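You operate a simulated robot arm through the tools that you are given. There is no shell and no other tool.

You are at the controls of a simulated robot arm. One attempt, no reset.

JOB
Gauge the blue cable joint, correct the press stop by the reading, then crimp the grey one.
Fine: one reading; one mark up for each mark high, down for low; one stroke; pull the slide out, leave both joints lying.

Only the result counts: the job must be done as asked and must still hold three seconds after the hand-in. Knocking over, shifting, dropping, spilling or breaking anything else fails it.

ROBOT AND FRAMES
A 7-joint arm with a two-finger parallel gripper, fixed in place. Base frame: the origin is on the floor under the middle of its stand, x ahead of it, y to its left, z up. Lengths are in m, angles in degrees, forces in N, time in s.
It reaches about 1.046 m from its shoulder. Its first joint turns from -166.0 to 166.0 degrees. Payload 1.57 kg.
Tool frame: the origin (TCP) lies between the finger pads and is the grasp point; the fingertips stand 0.03 m ahead of it; z points along the fingers, y is the line along which they close. Largest opening 0.08 m; finger width 0.017, thickness 0.012; the body of the gripper, 0.04 by 0.082 m, starts 0.08 m behind the TCP.
Orientation is that of the tool frame in the base frame, as a unit quaternion [w, x, y, z]. With the fingers straight down and closing along the base's y, the tool's x points along the base's -x, its y along +y and its z along -z.

CONTROLS
- The arm moves only by the tool nudge_tool. Its argument "targets" is a list of rows, each a list of 7 numbers: the shift along the base's x, y, z in m, then the turn, a rotation vector about the base's x, y, z in degrees, then the gripper command, from -1 (fully open) to 1 (shut), values between in proportion. In form: [[x, y, z, wx, wy, wz, jaw], ...]. A call has 1 to 20 rows; each row is the pose to reach, as a shift and turn from the pose commanded when the call began. Each row takes 0.2 s and may step no farther than 0.05 m and 8.6 degrees from the row before; otherwise, or with a gripper value out of range, the whole call is refused. Where a pose cannot be reached the arm comes as near as it can. A force on the tool above 40 N (or 10 N above the force at the start of the call, whichever is more), or a blocked arm, ends the call early, and 0.2 s more pass. Each finger travels about 0.153 m/s and halts on what it meets, pressing with about 43 N; the grip force reading is that of the motor and also rises with nothing between the fingers. The clock runs only during rows and for 0.2 s after the last one: add rows that repeat a pose to give the fingers time. It gives the time, the measured TCP pose, the force on the tool (base axes), the opening and the grip force at its end, in the units of the frame above (readings bear some noise), with the torque about the TCP (base axes, N m) and any sound that the robot's microphone picked up.
- Cameras (640 x 400 px; columns grow to the right, rows downward): "scene" is fixed at [0.0491, 0.4973, 1.5446]; the picture's right is [-0.53, -0.85, 0.00], its down [-0.44, 0.28, -0.85] and it looks along [0.72, -0.45, -0.52] (base axes); focal length 360 px, centre (320, 200). "wrist" rides on the gripper at [0.072, -0.007, -0.122] in the tool frame; the picture's right is [0.09, 1.00, 0.00], its down [-0.84, 0.08, -0.54] and it looks along [-0.54, 0.05, 0.84] (tool axes); focal length 238 px, centre (320, 200). There is no depth. A picture from a camera that has moved, and an enlarged one, comes with that camera's place and axes in the base frame and with its lens.
- capture(camera): a new picture of that camera. The clock stands still meanwhile.
- inspect(camera, box): a new picture of the part [left, top, right, bottom] of that camera's present view, enlarged. The clock stands still meanwhile.
- hand_in(): hands the job in; it is judged then, once.

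Nothing tells you positions but the pictures and the camera data. Unless the task says otherwise, let go and move clear before handing in.

The tools are called after "Request:" as a command line: name --pt "numbers of a row" for each row, then --argument value for the rest, lists and objects as JSON in quotes. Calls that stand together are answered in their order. nudge_tool: Moves the arm, as the interface text tells. Its arguments: {"type":"object","properties":{"targets":{"type":"array","items":{"type":"array","items":{"type":"number"}}}},"required":["targets"]} The other tools are called the same way: capture (camera) takes a picture; inspect (camera, box) takes an enlarged picture of a part of a camera's view; hand_in () hands the job in.

At the start:

```text
t: 0.0
eef_pos: [0.4388, 0.0576, 1.3188]
tool_rot: [0.0, 0.0, 1.0, 0.0]
force: [-0.5, 0.6, 0.0]
wrist_torque: [0.0, -0.04, -0.01]
opening: 0.0797
grip_force: 0.0
```

scene: 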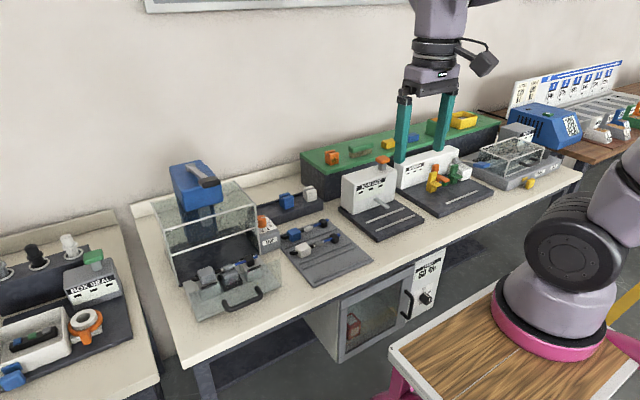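
wrist: 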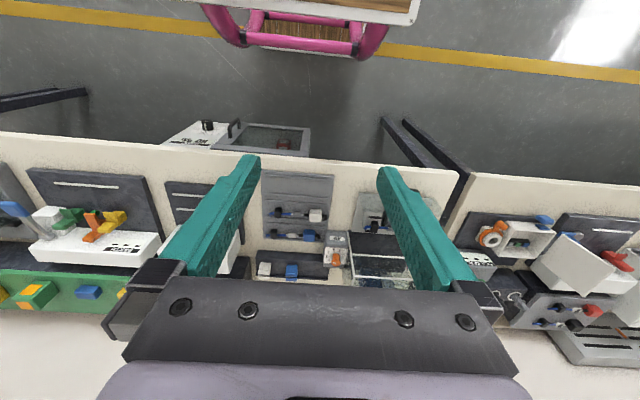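

I see a bench with a press (blue, with a clear guard and a drawer/slide), a tray with blue and grey cable joints, and a few gauge-like stations. I'll take enlarged pictures first to identify each item.

Request:
inspect --camera "scene" --box '[130, 140, 390, 330]'

Request:
inspect --camera "scene" --box '[300, 90, 590, 250]'

Request:
inspect --camera "scene" --box '[0, 210, 160, 400]'

Request:
inspect --camera "scene" --box '[460, 50, 640, 200]'

Request:
inspect --camera "wrist" --box '[220, 150, 480, 290]'

```text
2.11 times, centred on (260, 235) of scene
camera zoom: at [0.0491, 0.4973, 1.5446], right [-0.53, -0.85, 0.0], down [-0.44, 0.28, -0.85], along [0.72, -0.45, -0.52], focal length 759 px, centre (446, 126)
```

zoom: 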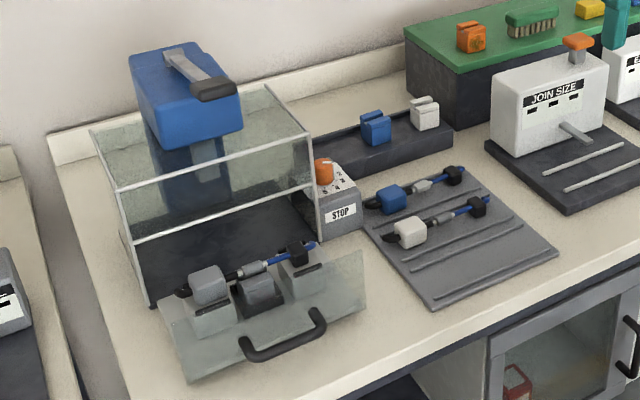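

```text
2.21 times, centred on (445, 170) of scene
camera zoom: at [0.0491, 0.4973, 1.5446], right [-0.53, -0.85, 0.0], down [-0.44, 0.28, -0.85], along [0.72, -0.45, -0.52], focal length 796 px, centre (44, 266)
```

zoom: 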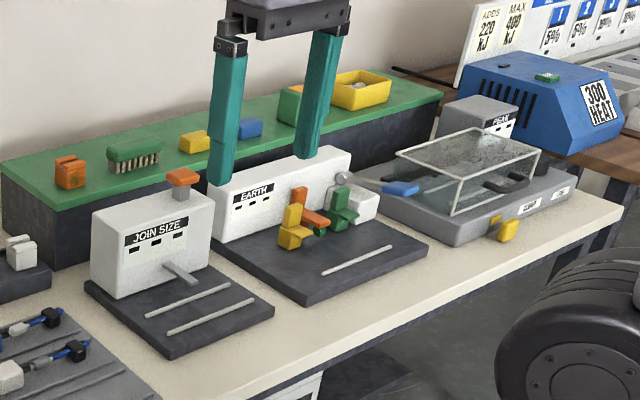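

```text
2.11 times, centred on (80, 305) of scene
camera zoom: at [0.0491, 0.4973, 1.5446], right [-0.53, -0.85, 0.0], down [-0.44, 0.28, -0.85], along [0.72, -0.45, -0.52], focal length 759 px, centre (825, -21)
```

zoom: 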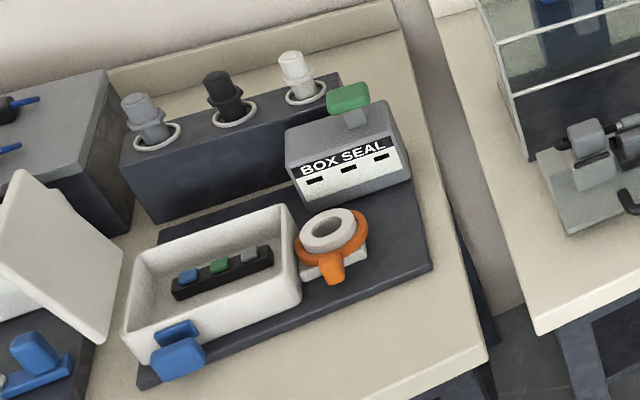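

```text
2.67 times, centred on (550, 125) of scene
camera zoom: at [0.0491, 0.4973, 1.5446], right [-0.53, -0.85, 0.0], down [-0.44, 0.28, -0.85], along [0.72, -0.45, -0.52], focal length 961 px, centre (-293, 400)
```

zoom: 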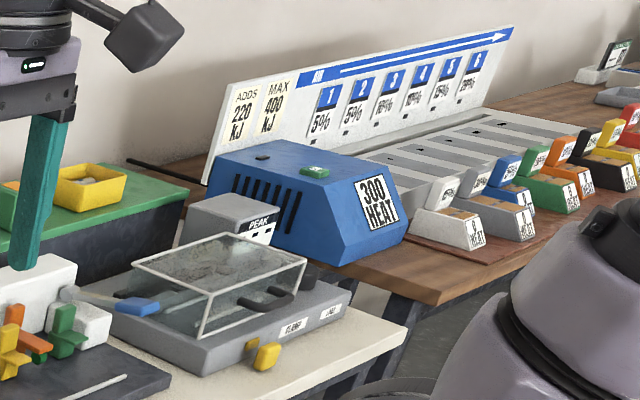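

```text
2.46 times, centred on (350, 220) of wrist
camera zoom: at [0.3668, 0.0518, 1.4396], right [-0.09, 1.0, 0.0], down [0.84, 0.08, 0.54], along [0.54, 0.05, -0.84], focal length 587 px, centre (246, 151)
```

zoom: 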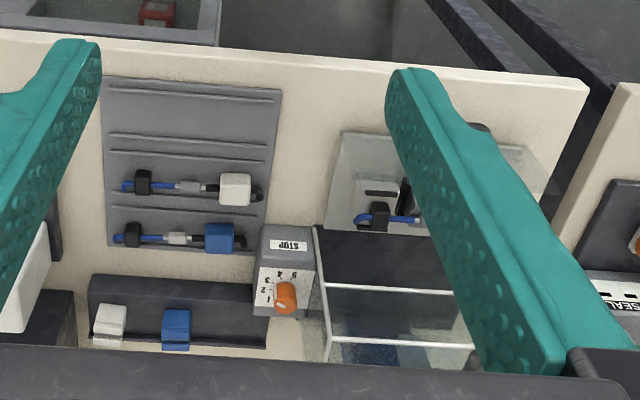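

The bench has a press with a clear guard and slide (grey joint in it), a STOP dial with marks 1–5, a grooved tray with a blue and a white joint, and a JOIN SIZE gauge with an orange button at about (1.0, -0.38). I'll move the wrist camera closer to the gauge for a detailed look.

Request:
nudge_tool --pt "0.018 -0.039 -0.012 0 0 0 -1" --pt "0.036 -0.078 -0.024 0 0 0 -1" --pt "0.054 -0.117 -0.036 0 0 0 -1" --pt "0.072 -0.156 -0.048 0 0 0 -1" --pt "0.09 -0.195 -0.06 0 0 0 -1" --pt "0.108 -0.234 -0.072 0 0 0 -1" --pt "0.126 -0.273 -0.084 0 0 0 -1" --pt "0.144 -0.312 -0.096 0 0 0 -1" --pt "0.162 -0.351 -0.108 0 0 0 -1" --pt "0.18 -0.39 -0.12 0 0 0 -1"

Request:
capture --camera "wrist"

Request:
capture --camera "scene"

```text
t: 2.2
eef_pos: [0.6193, -0.3318, 1.1979]
tool_rot: [0.001, -0.002, 1.0, 0.0]
force: [0.4, -0.5, 0.7]
wrist_torque: [-0.05, -0.03, 0.0]
opening: 0.0802
grip_force: 0.0
```

```text
taken
camera wrist: at [0.5467, -0.3374, 1.3195], right [-0.09, 1.0, 0.0], down [0.84, 0.08, 0.54], along [0.54, 0.05, -0.84], focal length 238 px, centre (320, 200)
```

wrist: 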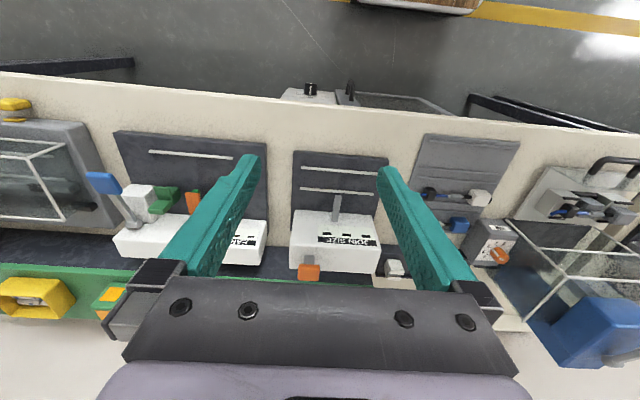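

```text
taken
```

scene: 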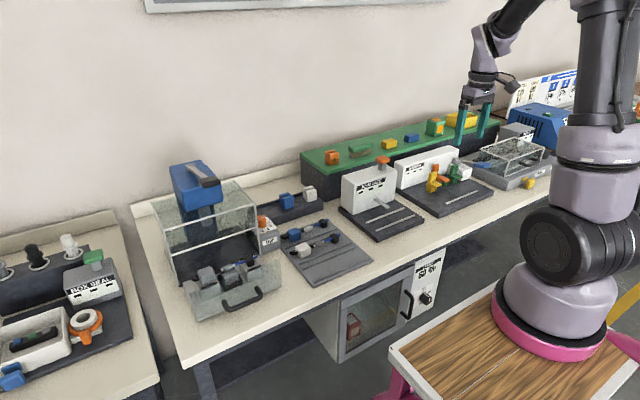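

Request:
inspect --camera "wrist" --box '[265, 140, 405, 290]'

Request:
inspect --camera "wrist" --box '[400, 120, 640, 290]'

Request:
inspect --camera "scene" --box '[330, 150, 430, 245]'

Request:
inspect --camera "scene" --box '[260, 190, 380, 290]'

Request:
inspect --camera "scene" --box '[150, 150, 300, 330]'

```text
2.67 times, centred on (335, 215) of wrist
camera zoom: at [0.5467, -0.3374, 1.3195], right [-0.09, 1.0, 0.0], down [0.84, 0.08, 0.54], along [0.54, 0.05, -0.84], focal length 636 px, centre (280, 160)
```

zoom: 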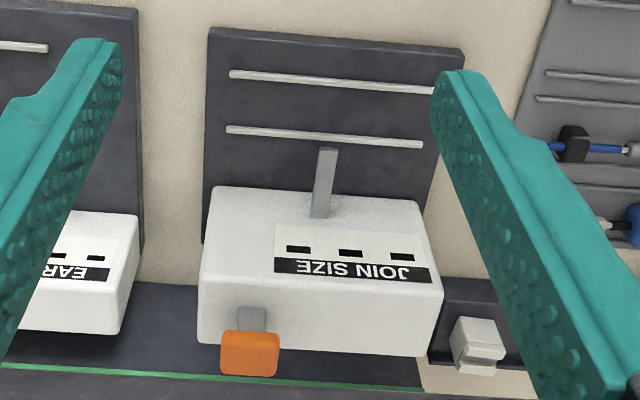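

```text
2.35 times, centred on (520, 205) of wrist
camera zoom: at [0.5467, -0.3374, 1.3195], right [-0.09, 1.0, 0.0], down [0.84, 0.08, 0.54], along [0.54, 0.05, -0.84], focal length 561 px, centre (-151, 188)
```

zoom: 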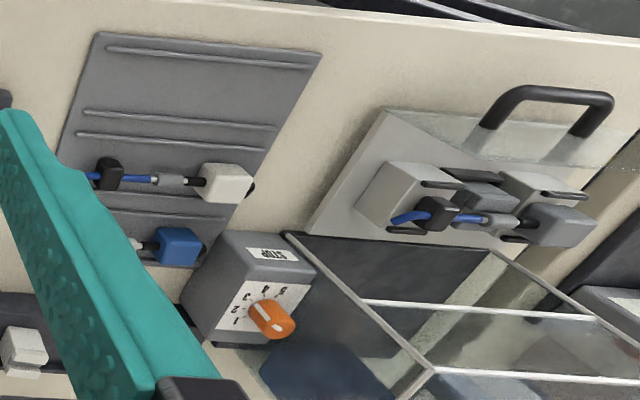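

```text
4.21 times, centred on (380, 198) of scene
camera zoom: at [0.0491, 0.4973, 1.5446], right [-0.53, -0.85, 0.0], down [-0.44, 0.28, -0.85], along [0.72, -0.45, -0.52], focal length 1518 px, centre (67, 210)
```

zoom: 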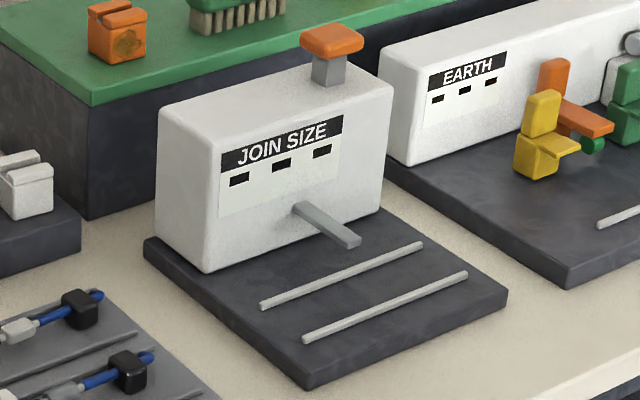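

```text
4.00 times, centred on (320, 240) of scene
camera zoom: at [0.0491, 0.4973, 1.5446], right [-0.53, -0.85, 0.0], down [-0.44, 0.28, -0.85], along [0.72, -0.45, -0.52], focal length 1442 px, centre (320, 40)
```

zoom: 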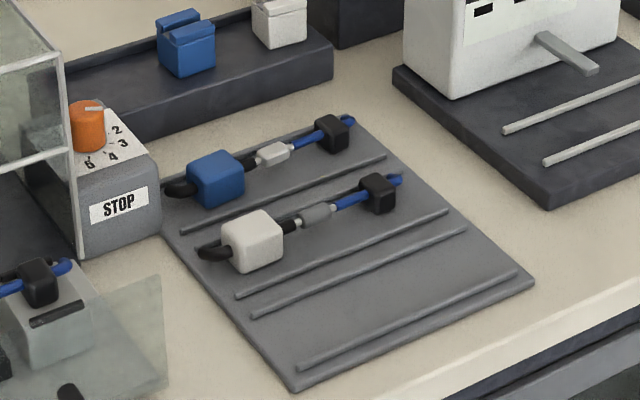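

```text
2.22 times, centred on (225, 240) of scene
camera zoom: at [0.0491, 0.4973, 1.5446], right [-0.53, -0.85, 0.0], down [-0.44, 0.28, -0.85], along [0.72, -0.45, -0.52], focal length 801 px, centre (531, 111)
```

zoom: 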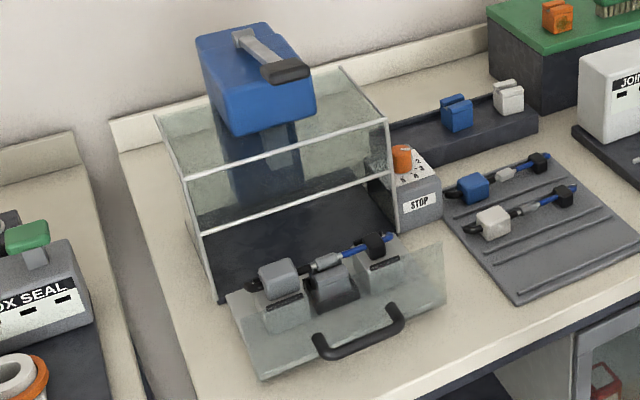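

The gauge sits at roughly x 0.75–1.0, y -0.42…-0.16 with its base top at z≈0.81, and its feeler tip is at about (0.83, -0.27, 0.855). I'll lower and tilt the gripper to get a frontal close-up of it.

Request:
nudge_tool --pt "0 0.005 -0.04 0 -6 0 -1" --pt "0 0.01 -0.08 0 -12 0 -1" --pt "0 0.015 -0.12 0 -18 0 -1" --pt "0 0.02 -0.16 0 -24 0 -1" --pt "0 0.025 -0.2 0 -30 0 -1"

Request:
capture --camera "wrist"

Request:
inspect --camera "wrist" --box '[240, 100, 420, 280]'

```text
t: 3.4
eef_pos: [0.6178, -0.3059, 0.9962]
tool_rot: [0.258, -0.003, 0.966, 0.001]
force: [-5.0, -5.1, 0.3]
wrist_torque: [0.46, -0.3, 0.25]
opening: 0.0803
grip_force: 0.0
```

```text
taken
camera wrist: at [0.4945, -0.3136, 1.0662], right [-0.08, 1.0, -0.05], down [0.45, 0.08, 0.89], along [0.89, 0.05, -0.46], focal length 238 px, centre (320, 200)
```

wrist: 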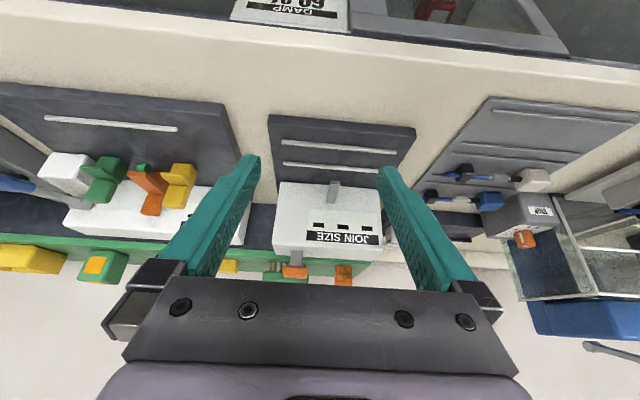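

```text
2.22 times, centred on (330, 190) of wrist
camera zoom: at [0.4945, -0.3136, 1.0662], right [-0.08, 1.0, -0.05], down [0.45, 0.08, 0.89], along [0.89, 0.05, -0.46], focal length 530 px, centre (298, 222)
```

zoom: 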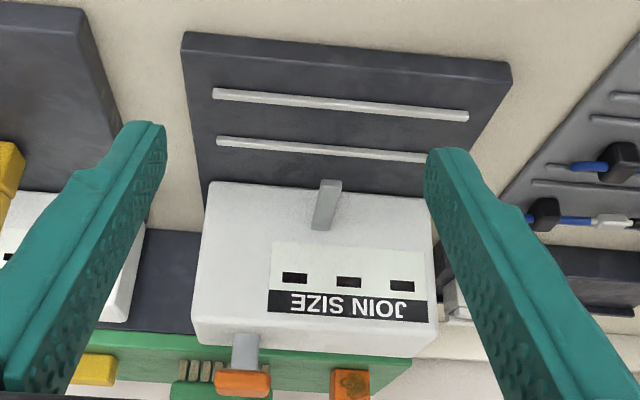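

The gauge has a lane between two rails (x≈0.787 and 0.843, y -0.36…-0.18) with the feeler centred at y≈-0.27. Next I'll look at the tray and the stop dial from the same tilted pose further left.

Request:
nudge_tool --pt "0 0.045 0 0 0 0 -1" --pt "0 0.09 0 0 0 0 -1" --pt "0 0.135 0 0 0 0 -1" --pt "0 0.18 0 0 0 0 -1" --pt "0 0.225 0 0 0 0 -1" --pt "0 0.27 0 0 0 0 -1" --pt "0 0.315 0 0 0 0 -1" --pt "0 0.315 0 0 0 0 -1"

Request:
capture --camera "wrist"

Request:
inspect --camera "wrist" --box '[240, 100, 420, 280]'

Request:
inspect --camera "wrist" --box '[390, 60, 640, 280]'

```text
t: 5.2
eef_pos: [0.6295, 0.0129, 0.9973]
tool_rot: [0.258, 0.0, 0.966, 0.0]
force: [0.3, -0.2, -0.5]
wrist_torque: [0.02, 0.01, 0.02]
opening: 0.08
grip_force: 0.0
out of reach, approached as far as the arm can: row 2, 3, 4, 5, 6, 7, 8
```

```text
taken
camera wrist: at [0.5066, 0.0062, 1.0669], right [-0.08, 1.0, -0.05], down [0.46, 0.08, 0.89], along [0.89, 0.05, -0.46], focal length 238 px, centre (320, 200)
```

wrist: 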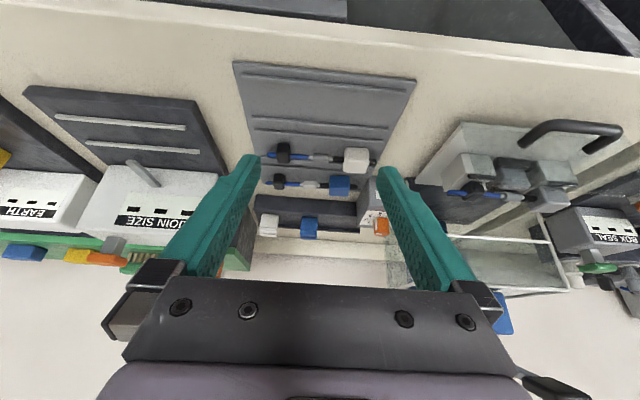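

```text
2.22 times, centred on (330, 190) of wrist
camera zoom: at [0.5066, 0.0062, 1.0669], right [-0.08, 1.0, -0.05], down [0.46, 0.08, 0.89], along [0.89, 0.05, -0.46], focal length 530 px, centre (298, 222)
```

zoom: 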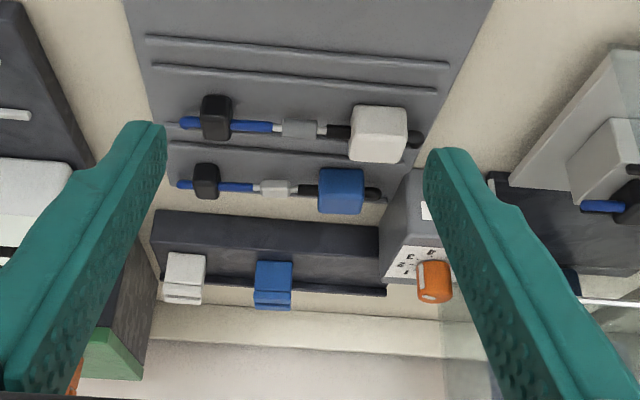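

```text
1.82 times, centred on (515, 170) of wrist
camera zoom: at [0.5066, 0.0062, 1.0669], right [-0.08, 1.0, -0.05], down [0.46, 0.08, 0.89], along [0.89, 0.05, -0.46], focal length 433 px, centre (-34, 254)
```

zoom: 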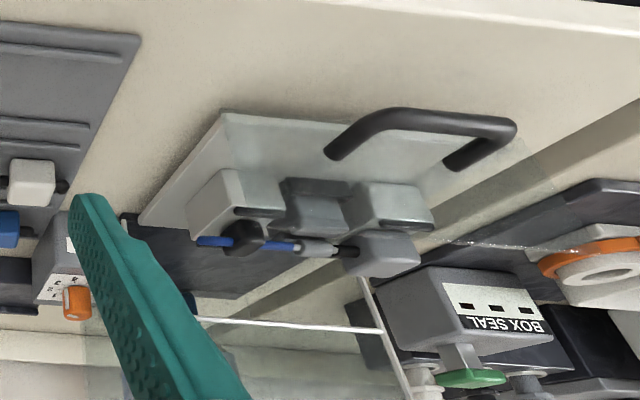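

The blue joint lies along y in the tray's back lane: head near (0.90, 0.06), sleeve near (0.91, 0.006), black block near (0.91, -0.054). Now I'll move left to look at the slide, the dial and the press.

Request:
nudge_tool --pt "0.0 0.035 0.03 0 0 0 -1" --pt "0.0 0.07 0.06 0 0 0 -1" --pt "0.0 0.105 0.09 0 0 0 -1" --pt "0.0 0.14 0.12 0 0 0 -1" --pt "0.0 0.18 0.14 0 0 0 -1" --pt "0.0 0.22 0.15 0 0 0 -1" --pt "0.0 0.22 0.15 0 0 0 -1"

Request:
capture --camera "wrist"

Request:
inspect --camera "wrist" --box '[240, 100, 420, 280]'

Request:
capture --camera "scene"

```text
t: 6.8
eef_pos: [0.6304, 0.2345, 1.1483]
tool_rot: [0.259, -0.001, 0.966, 0.001]
force: [0.1, -0.2, 0.4]
wrist_torque: [-0.04, -0.02, -0.02]
opening: 0.0798
grip_force: 0.1
```

```text
taken
camera wrist: at [0.5084, 0.2261, 1.2181], right [-0.08, 1.0, -0.05], down [0.45, 0.08, 0.89], along [0.89, 0.05, -0.46], focal length 238 px, centre (320, 200)
```

wrist: 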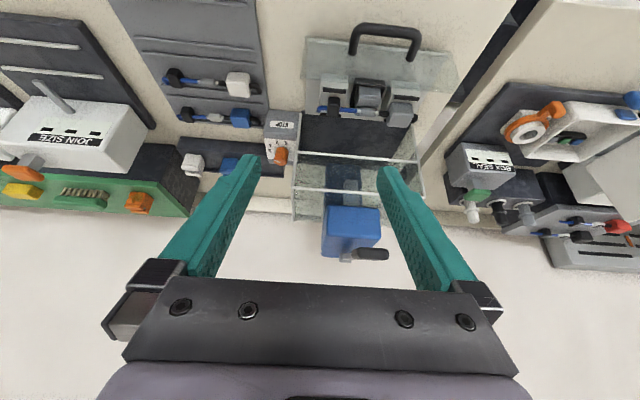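

```text
2.22 times, centred on (330, 190) of wrist
camera zoom: at [0.5084, 0.2261, 1.2181], right [-0.08, 1.0, -0.05], down [0.45, 0.08, 0.89], along [0.89, 0.05, -0.46], focal length 530 px, centre (298, 222)
```

zoom: 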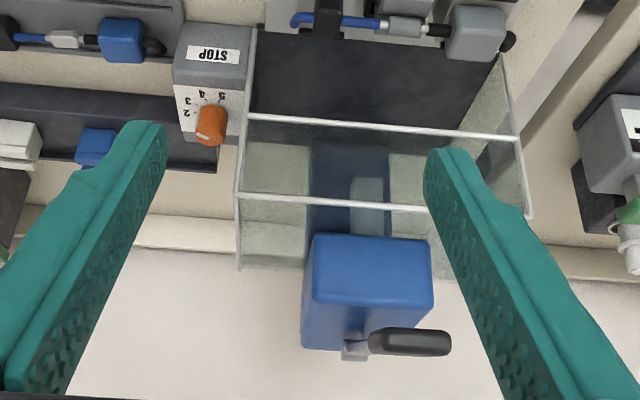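

```text
taken
```

scene: 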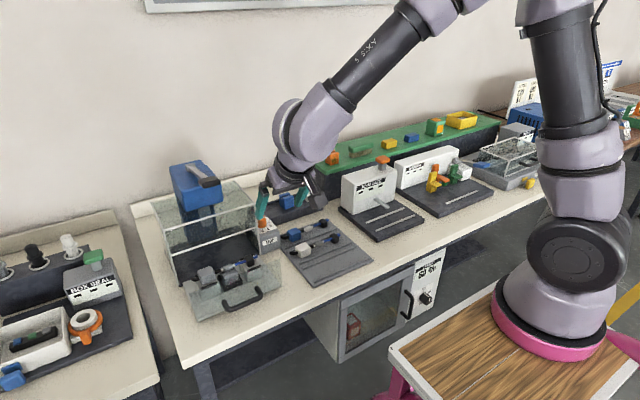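

The press lever's pivot is near (1.04, 0.32, 1.085) and its grip points back toward the robot at about (0.84, 0.32, 1.127). I'll enlarge the dial and press in both cameras.

Request:
inspect --camera "scene" --box '[155, 150, 255, 215]'

Request:
inspect --camera "wrist" --box '[255, 105, 315, 165]'

Request:
inspect --camera "wrist" --box '[280, 10, 460, 140]'

Request:
inspect --camera "scene" --box '[170, 240, 300, 330]'

Request:
inspect --camera "wrist" --box '[310, 180, 410, 275]'

```text
6.15 times, centred on (205, 182) of scene
camera zoom: at [0.0491, 0.4973, 1.5446], right [-0.53, -0.85, 0.0], down [-0.44, 0.28, -0.85], along [0.72, -0.45, -0.52], focal length 2219 px, centre (1028, 308)
```

zoom: 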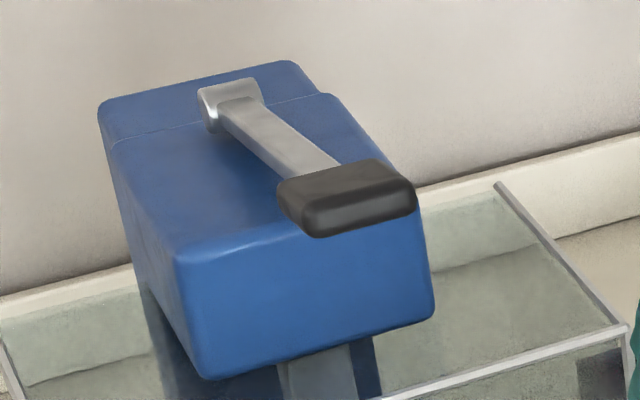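

```text
6.67 times, centred on (285, 135) of wrist
camera zoom: at [0.5084, 0.2261, 1.2181], right [-0.08, 1.0, -0.05], down [0.45, 0.08, 0.89], along [0.89, 0.05, -0.46], focal length 1589 px, centre (553, 633)
```

zoom: 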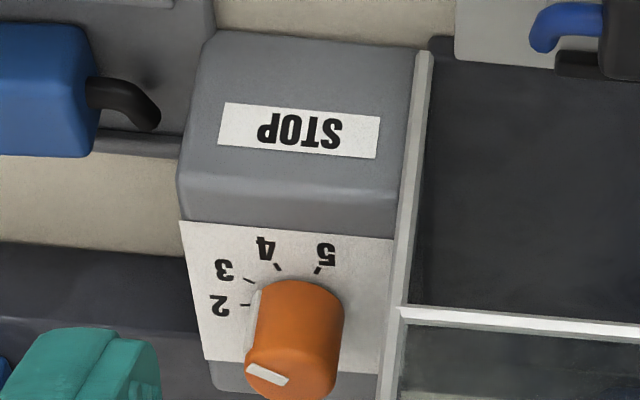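

```text
3.08 times, centred on (370, 75) of wrist
camera zoom: at [0.5084, 0.2261, 1.2181], right [-0.08, 1.0, -0.05], down [0.45, 0.08, 0.89], along [0.89, 0.05, -0.46], focal length 733 px, centre (166, 585)
```

zoom: 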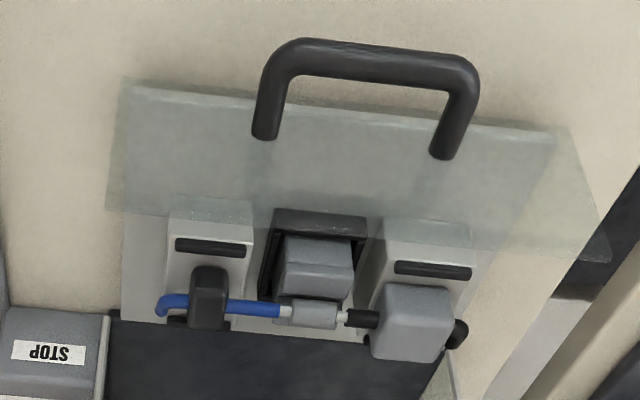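

```text
4.44 times, centred on (235, 285) of scene
camera zoom: at [0.0491, 0.4973, 1.5446], right [-0.53, -0.85, 0.0], down [-0.44, 0.28, -0.85], along [0.72, -0.45, -0.52], focal length 1602 px, centre (698, -178)
```

zoom: 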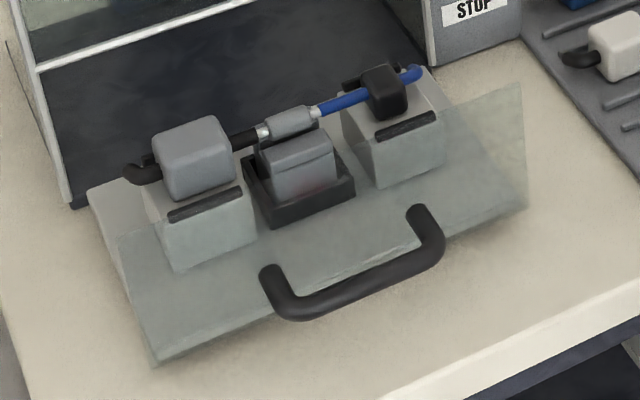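

```text
4.21 times, centred on (360, 228) of wrist
camera zoom: at [0.5084, 0.2261, 1.2181], right [-0.08, 1.0, -0.05], down [0.45, 0.08, 0.89], along [0.89, 0.05, -0.46], focal length 1004 px, centre (152, 84)
```

zoom: 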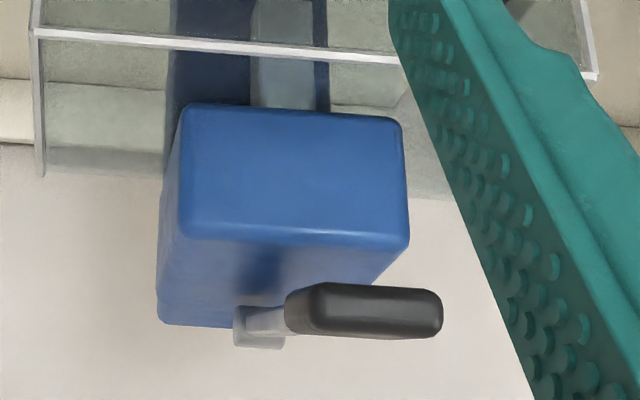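

I've located the key parts: slide handle bar ≈(0.693, 0.319, 0.84), slide plate x≈0.72 closing onto the guard front at x≈0.864, sleeve of the grey joint ≈(0.80, 0.318, 0.884), dial knob ≈(0.947, 0.158, 0.89). I'll go above the dial to read its pointer.

Request:
nudge_tool --pt "0 -0.04 0 0 7.5 0 -1" --pt "0 -0.08 0 0 15 0 -1" --pt "0.02 -0.11 0 0 22.5 0 -1" --pt "0.06 -0.115 -0.01 0 30 0 -1" --pt "0.1 -0.115 -0.02 0 30 0 -1" --pt "0.14 -0.115 -0.03 0 30 0 -1" --pt "0.18 -0.115 -0.03 0 30 0 -1" --pt "0.18 -0.115 -0.03 0 30 0 -1"

Request:
capture --camera "wrist"

Request:
inspect --camera "wrist" --box '[310, 140, 400, 230]'

```text
t: 8.6
eef_pos: [0.8122, 0.1162, 1.1183]
tool_rot: [0.0, 0.0, 1.0, 0.001]
force: [-0.3, -0.6, 0.2]
wrist_torque: [-0.01, -0.02, -0.01]
opening: 0.08
grip_force: 0.0
```

```text
taken
camera wrist: at [0.7401, 0.1104, 1.2405], right [-0.09, 1.0, 0.0], down [0.84, 0.08, 0.54], along [0.54, 0.05, -0.84], focal length 238 px, centre (320, 200)
```

wrist: 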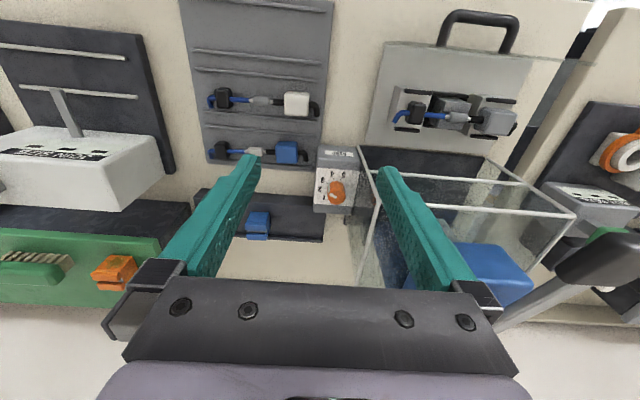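

```text
4.44 times, centred on (355, 185) of wrist
camera zoom: at [0.7401, 0.1104, 1.2405], right [-0.09, 1.0, 0.0], down [0.84, 0.08, 0.54], along [0.54, 0.05, -0.84], focal length 1059 px, centre (164, 267)
```

zoom: 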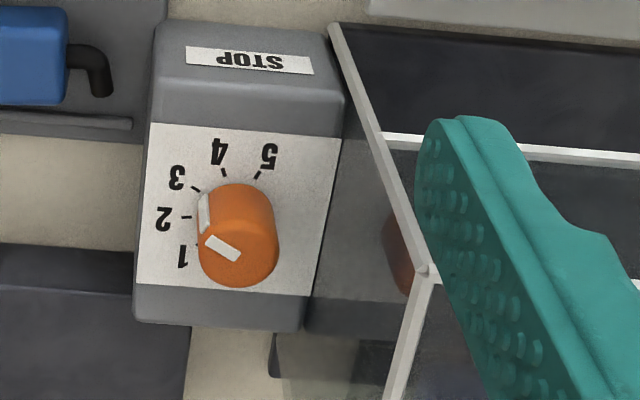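

The dial seems to point at 3. I'll zoom in further to be sure, and also zoom on the slide and tray from here.

Request:
inspect --camera "wrist" --box '[312, 160, 357, 205]'

Request:
inspect --camera "wrist" --box '[360, 60, 540, 160]'

Request:
inspect --camera "wrist" --box '[180, 60, 340, 180]'

Request:
inspect --camera "wrist" --box '[440, 180, 640, 330]'

```text
8.89 times, centred on (334, 182) of wrist
camera zoom: at [0.7401, 0.1104, 1.2405], right [-0.09, 1.0, 0.0], down [0.84, 0.08, 0.54], along [0.54, 0.05, -0.84], focal length 2119 px, centre (191, 356)
```

zoom: 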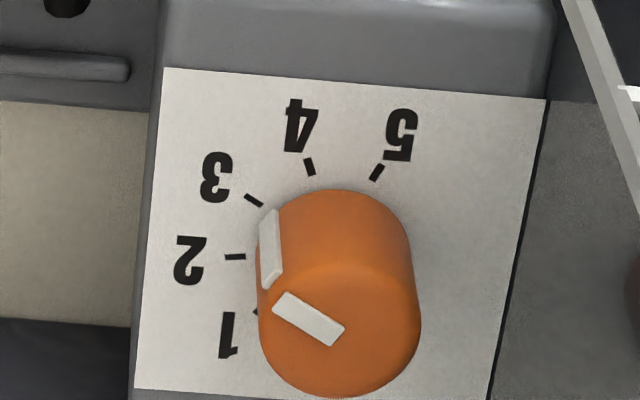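

```text
3.56 times, centred on (450, 110) of wrist
camera zoom: at [0.7401, 0.1104, 1.2405], right [-0.09, 1.0, 0.0], down [0.84, 0.08, 0.54], along [0.54, 0.05, -0.84], focal length 848 px, centre (-142, 520)
```

zoom: 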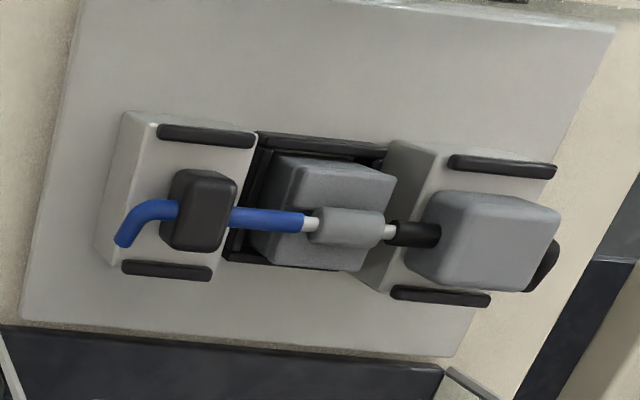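

```text
3.33 times, centred on (260, 120) of wrist
camera zoom: at [0.7401, 0.1104, 1.2405], right [-0.09, 1.0, 0.0], down [0.84, 0.08, 0.54], along [0.54, 0.05, -0.84], focal length 794 px, centre (520, 467)
```

zoom: 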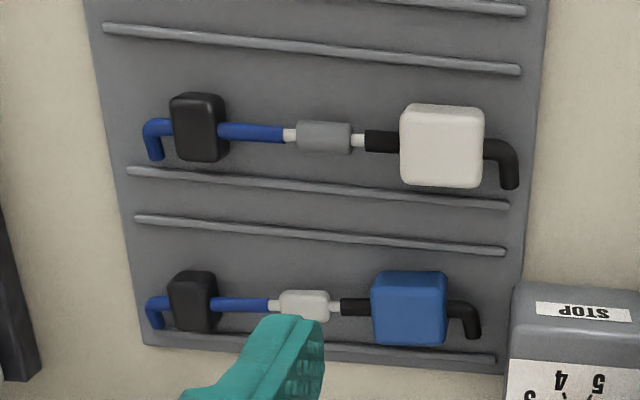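

```text
2.67 times, centred on (540, 255) of wrist
camera zoom: at [0.7401, 0.1104, 1.2405], right [-0.09, 1.0, 0.0], down [0.84, 0.08, 0.54], along [0.54, 0.05, -0.84], focal length 636 px, centre (-267, 53)
```

zoom: 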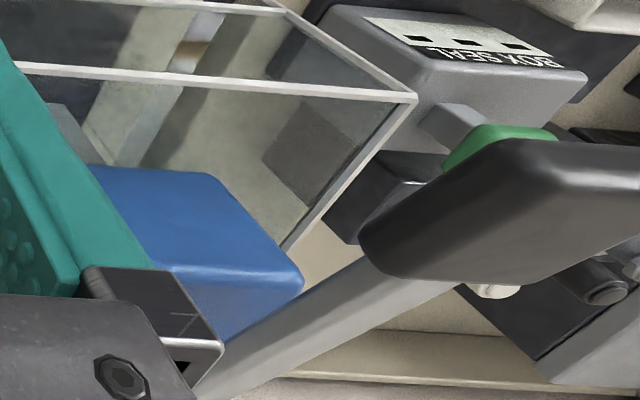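

The pointer is on 3; marks are about 40° apart and higher numbers go clockwise (seen from above). The knob axis is at about (0.951, 0.158), top z≈0.898. Now I'll go back for a straight-down close look at the gauge to work out how the joint lies in it.

Request:
nudge_tool --pt "-0.012 -0.043 -0.008 0 0 0 -1" --pt "-0.024 -0.086 -0.016 0 0 0 -1" --pt "-0.036 -0.13 -0.024 0 0 0 -1" --pt "-0.048 -0.173 -0.032 0 0 0 -1" --pt "-0.06 -0.216 -0.04 0 0 0 -1" --pt "-0.072 -0.26 -0.048 0 0 0 -1" --pt "-0.084 -0.303 -0.056 0 0 0 -1" --pt "-0.096 -0.346 -0.064 0 0 0 -1" --pt "-0.11 -0.386 -0.07 0 0 0 -1" --pt "-0.11 -0.386 -0.07 0 0 0 -1"

Request:
capture --camera "wrist"

Request:
inspect --camera "wrist" --box '[260, 130, 380, 275]'

Request:
inspect --camera "scene" --box '[330, 150, 430, 245]'

Request:
inspect --camera "scene" --box '[240, 195, 300, 245]'

```text
t: 10.8
eef_pos: [0.7018, -0.2686, 1.0464]
tool_rot: [0.0, -0.001, 1.0, -0.001]
force: [-0.9, 0.2, 0.0]
wrist_torque: [0.03, 0.01, 0.01]
opening: 0.0798
grip_force: 0.0
```

```text
taken
camera wrist: at [0.6296, -0.2756, 1.168], right [-0.09, 1.0, 0.0], down [0.84, 0.08, 0.54], along [0.54, 0.05, -0.84], focal length 238 px, centre (320, 200)
```

wrist: 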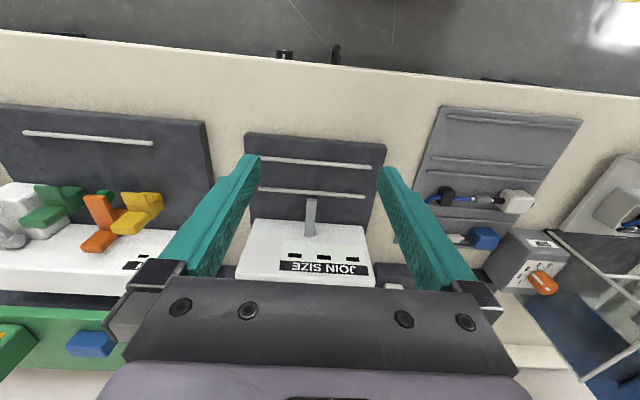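

```text
2.76 times, centred on (320, 202) of wrist
camera zoom: at [0.6296, -0.2756, 1.168], right [-0.09, 1.0, 0.0], down [0.84, 0.08, 0.54], along [0.54, 0.05, -0.84], focal length 658 px, centre (320, 193)
```

zoom: 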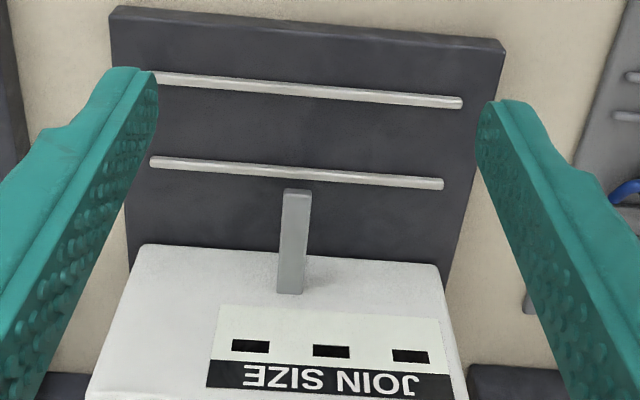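

```text
4.21 times, centred on (380, 198) of scene
camera zoom: at [0.0491, 0.4973, 1.5446], right [-0.53, -0.85, 0.0], down [-0.44, 0.28, -0.85], along [0.72, -0.45, -0.52], focal length 1518 px, centre (67, 210)
```

zoom: 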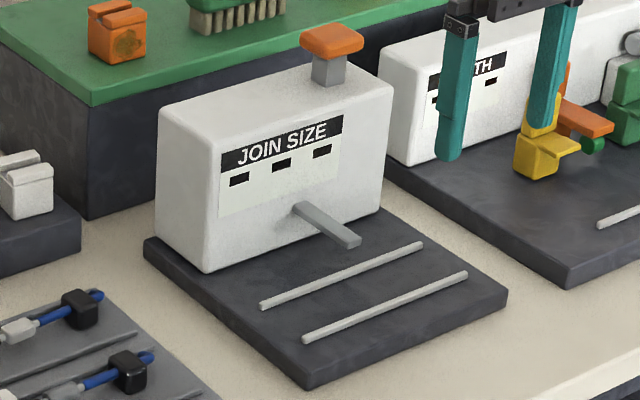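

```text
8.00 times, centred on (270, 220) of scene
camera zoom: at [0.0491, 0.4973, 1.5446], right [-0.53, -0.85, 0.0], down [-0.44, 0.28, -0.85], along [0.72, -0.45, -0.52], focal length 2884 px, centre (720, 40)
```

zoom: 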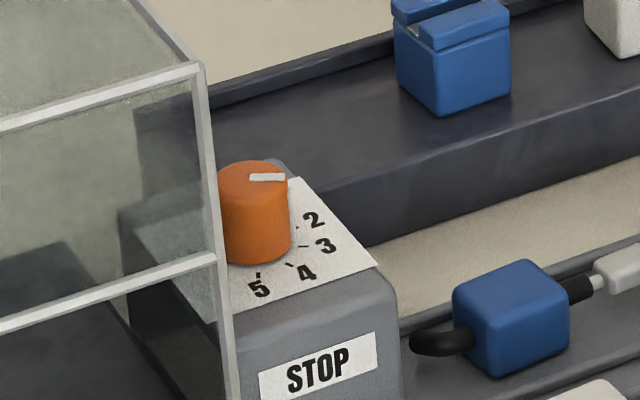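

The gauge lane is between rails at x≈0.785 and 0.8405 (centre ≈0.813), with its feeler at y≈-0.27. I'll turn the gripper 90° (needed for gripping the joint's head across x) and look at the gauge from the side to check heights.

Request:
nudge_tool --pt "0.005 -0.014 0 0 0 8.182 -1" --pt "0.01 -0.028 0 0 0 16.364 -1" --pt "0.015 -0.042 0 0 0 24.545 -1" --pt "0.02 -0.056 0 0 0 32.727 -1" --pt "0.025 -0.07 0 0 0 40.909 -1" --pt "0.03 -0.084 0 0 0 49.091 -1" --pt "0.035 -0.098 0 0 0 57.273 -1" --pt "0.04 -0.112 0 0 0 65.455 -1" --pt "0.045 -0.126 0 0 0 73.636 -1" --pt "0.05 -0.14 0 0 0 81.818 -1" --pt "0.05 -0.15 0 0 0 90 -1" --pt "0.05 -0.15 0 0 0 90 -1"

Request:
capture --camera "wrist"

Request:
capture --camera "scene"

```text
t: 13.4
eef_pos: [0.7349, -0.3835, 1.0555]
tool_rot: [0.0, -0.707, 0.708, 0.0]
force: [0.3, -0.4, -0.2]
wrist_torque: [-0.04, 0.04, -0.02]
opening: 0.0803
grip_force: 0.0
out of reach, approached as far as the arm can: row 11, 12
```

```text
taken
camera wrist: at [0.7413, -0.455, 1.1769], right [-1.0, -0.09, 0.0], down [-0.08, 0.84, 0.54], along [-0.05, 0.54, -0.84], focal length 238 px, centre (320, 200)
```

wrist: 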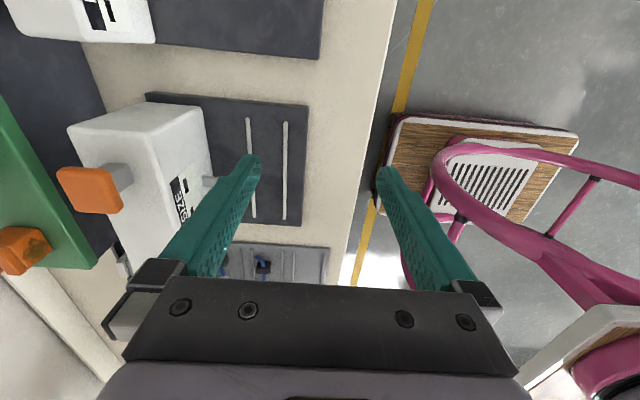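

```text
taken
```

scene: 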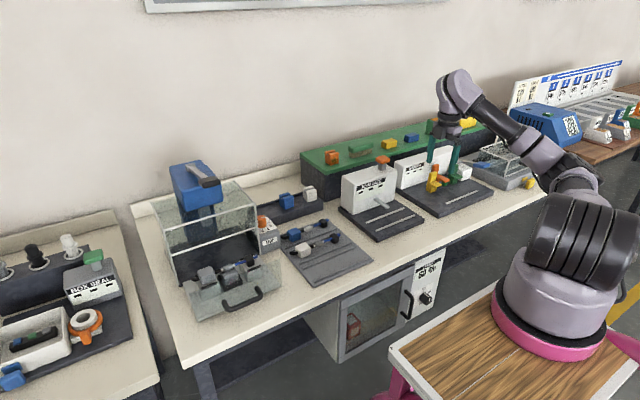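

I have a side view from the -y end now. I'll zoom in on the gauge's rails and feeler.

Request:
inspect --camera "wrist" --box '[60, 80, 320, 270]'

Request:
inspect --camera "wrist" --box '[190, 100, 310, 230]'

```text
2.11 times, centred on (190, 175) of wrist
camera zoom: at [0.7413, -0.455, 1.1769], right [-1.0, -0.09, 0.0], down [-0.08, 0.84, 0.54], along [-0.05, 0.54, -0.84], focal length 502 px, centre (594, 253)
```

zoom: 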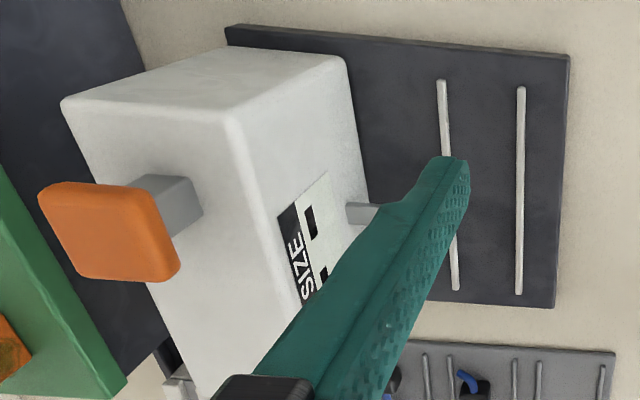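

```text
3.08 times, centred on (250, 165) of wrist
camera zoom: at [0.7413, -0.455, 1.1769], right [-1.0, -0.09, 0.0], down [-0.08, 0.84, 0.54], along [-0.05, 0.54, -0.84], focal length 733 px, centre (535, 308)
```

zoom: 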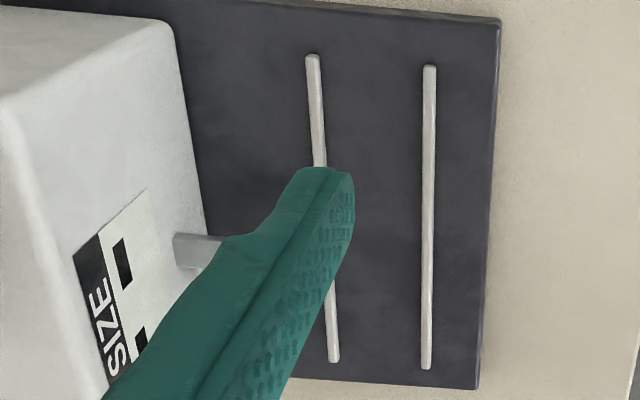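

Button on the gauge is at about (0.940, -0.327, top z≈0.99). The lane between the two rails is open from above, so I'll place the blue joint there with its sleeve at y≈-0.27. First I go above the blue joint's head.

Request:
nudge_tool --pt "0.017 0.045 0 0 0 0 -1" --pt "0.034 0.09 0 0 0 0 -1" --pt "0.051 0.135 0 0 0 0 -1" --pt "0.068 0.18 0 0 0 0 -1" --pt "0.085 0.225 0 0 0 0 -1" --pt "0.102 0.27 0 0 0 0 -1" --pt "0.119 0.315 0 0 0 0 -1" --pt "0.136 0.36 -0.01 0 0 0 -1" --pt "0.153 0.405 -0.02 0 0 0 -1" --pt "0.173 0.448 -0.04 0 0 0 -1" --pt "0.173 0.448 -0.055 0 0 0 -1" --pt "0.173 0.448 -0.055 0 0 0 -1"

Request:
capture --camera "wrist"

Request:
inspect --camera "wrist" --box '[220, 50, 420, 275]'

Request:
capture --camera "scene"

```text
refused: row 10 steps farther than a row can; nothing moved
```

```text
taken
camera wrist: at [0.7413, -0.455, 1.1769], right [-1.0, -0.09, 0.0], down [-0.08, 0.84, 0.54], along [-0.05, 0.54, -0.84], focal length 238 px, centre (320, 200)
```

wrist: 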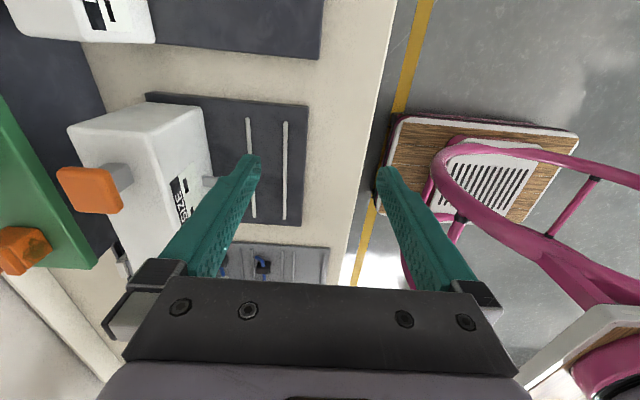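

```text
1.78 times, centred on (320, 162) of wrist
camera zoom: at [0.7413, -0.455, 1.1769], right [-1.0, -0.09, 0.0], down [-0.08, 0.84, 0.54], along [-0.05, 0.54, -0.84], focal length 424 px, centre (320, 267)
```

zoom: 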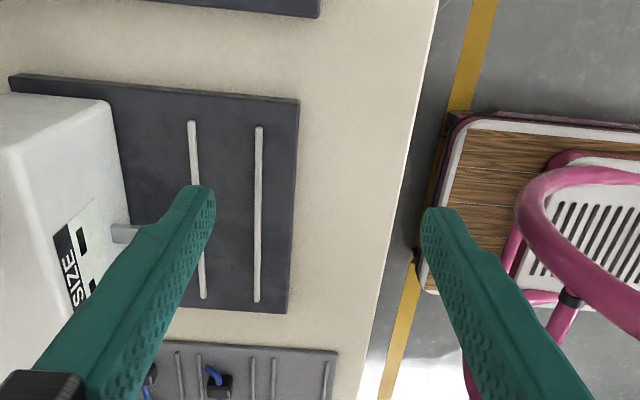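

```text
taken
```

scene: 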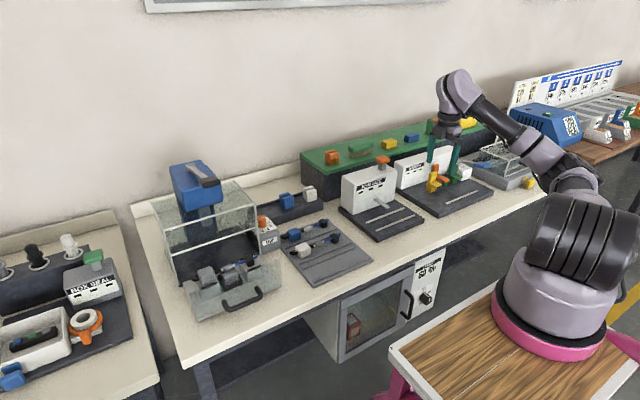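

The move was refused because one row stepped too far, so nothing has changed. I'll resend with smaller steps toward the point above the blue head.

Request:
nudge_tool --pt "0.016 0.04 0 0 0 0 -1" --pt "0.032 0.08 0 0 0 0 -1" --pt "0.048 0.12 0 0 0 0 -1" --pt "0.064 0.16 0 0 0 0 -1" --pt "0.08 0.2 0 0 0 0 -1" --pt "0.096 0.24 0 0 0 0 -1" --pt "0.112 0.28 0 0 0 0 -1" --pt "0.128 0.32 -0.01 0 0 0 -1" --pt "0.144 0.36 -0.02 0 0 0 -1" --pt "0.16 0.4 -0.03 0 0 0 -1" --pt "0.173 0.435 -0.045 0 0 0 -1" --pt "0.173 0.448 -0.055 0 0 0 -1" --pt "0.173 0.448 -0.055 0 0 0 -1"

Request:
capture --camera "wrist"

Request:
inspect --camera "wrist" --box '[220, 50, 420, 275]'

Request:
capture --camera "scene"

```text
t: 16.2
eef_pos: [0.9063, 0.0648, 0.9986]
tool_rot: [0.001, 0.707, -0.707, 0.0]
force: [0.6, -0.2, 0.0]
wrist_torque: [0.01, -0.02, -0.01]
opening: 0.08
grip_force: 0.1
```

```text
taken
camera wrist: at [0.9142, -0.0063, 1.1208], right [-1.0, -0.09, 0.0], down [-0.08, 0.84, 0.54], along [-0.05, 0.54, -0.84], focal length 238 px, centre (320, 200)
```

wrist: 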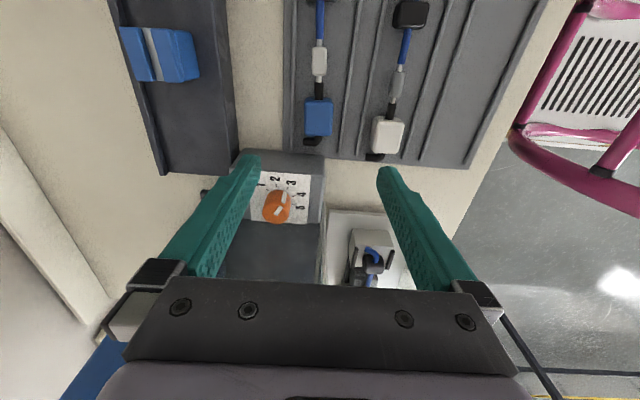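

```text
1.78 times, centred on (320, 162) of wrist
camera zoom: at [0.9142, -0.0063, 1.1208], right [-1.0, -0.09, 0.0], down [-0.08, 0.84, 0.54], along [-0.05, 0.54, -0.84], focal length 424 px, centre (320, 267)
```

zoom: 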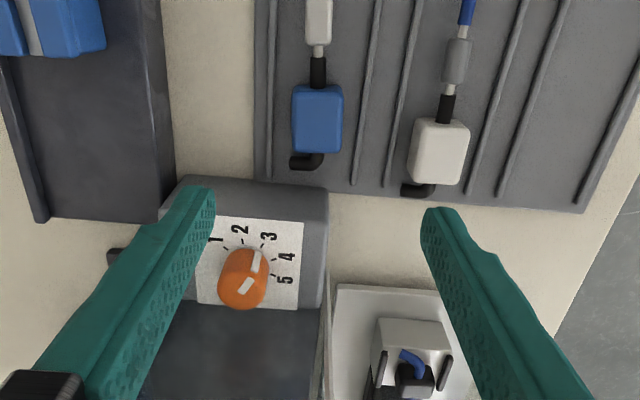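

```text
taken
```

scene: 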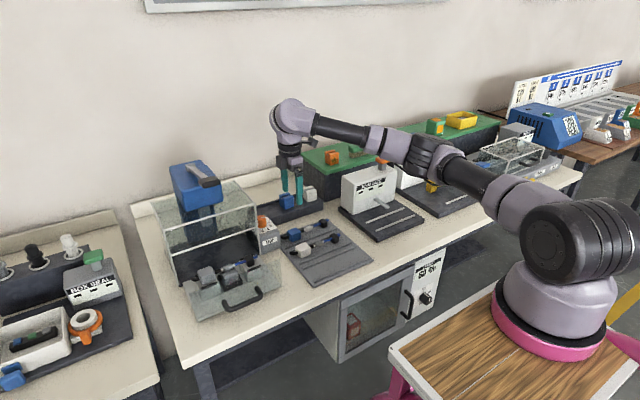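

I'm above the blue head, at about (0.909, 0.0635); the joint is turned about 4° from the y axis. I'll turn the gripper to match, set the opening to about 0.06, and descend to fingertip height z≈0.82.

Request:
nudge_tool --pt "0.002 -0.001 -0.01 0 0 2 -0.5" --pt "0.003 -0.001 -0.04 0 0 4 -0.5" --pt "0.003 -0.001 -0.075 0 0 4 -0.5" --pt "0.003 -0.001 -0.105 0 0 4 -0.5" --pt "0.003 -0.001 -0.125 0 0 4 -0.5" --pt "0.003 -0.001 -0.125 0 0 4 -0.5"

Request:
capture --camera "wrist"

Request:
inspect --camera "scene" --box '[240, 170, 360, 270]'

Request:
capture --camera "scene"

```text
t: 17.6
eef_pos: [0.8932, 0.0669, 0.8923]
tool_rot: [0.001, 0.731, -0.683, 0.0]
force: [0.4, 1.3, 0.5]
wrist_torque: [-0.01, 0.0, 0.01]
opening: 0.0602
grip_force: 0.1
out of reach, approached as far as the arm can: row 4, 5, 6
```

```text
taken
camera wrist: at [0.9049, -0.0039, 1.0143], right [-0.99, -0.16, 0.0], down [-0.13, 0.83, 0.54], along [-0.09, 0.53, -0.84], focal length 238 px, centre (320, 200)
```

wrist: 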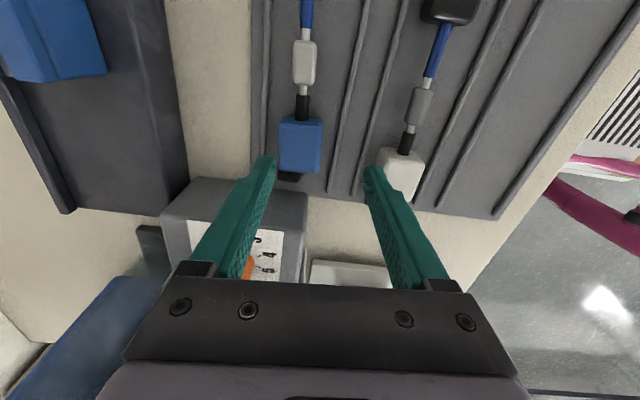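

```text
4.00 times, centred on (300, 220) of scene
camera zoom: at [0.0491, 0.4973, 1.5446], right [-0.53, -0.85, 0.0], down [-0.44, 0.28, -0.85], along [0.72, -0.45, -0.52], focal length 1442 px, centre (400, 120)
```

zoom: 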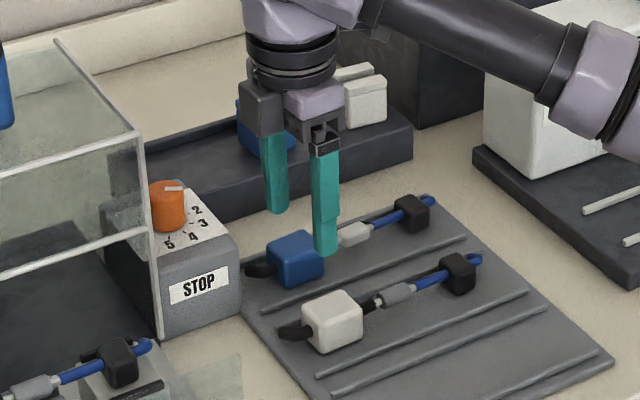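

```text
taken
```

scene: 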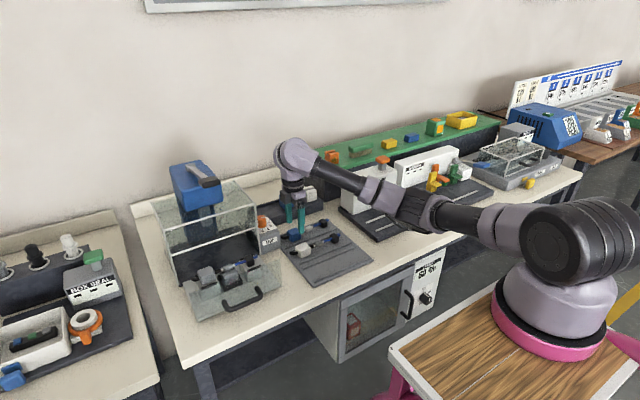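

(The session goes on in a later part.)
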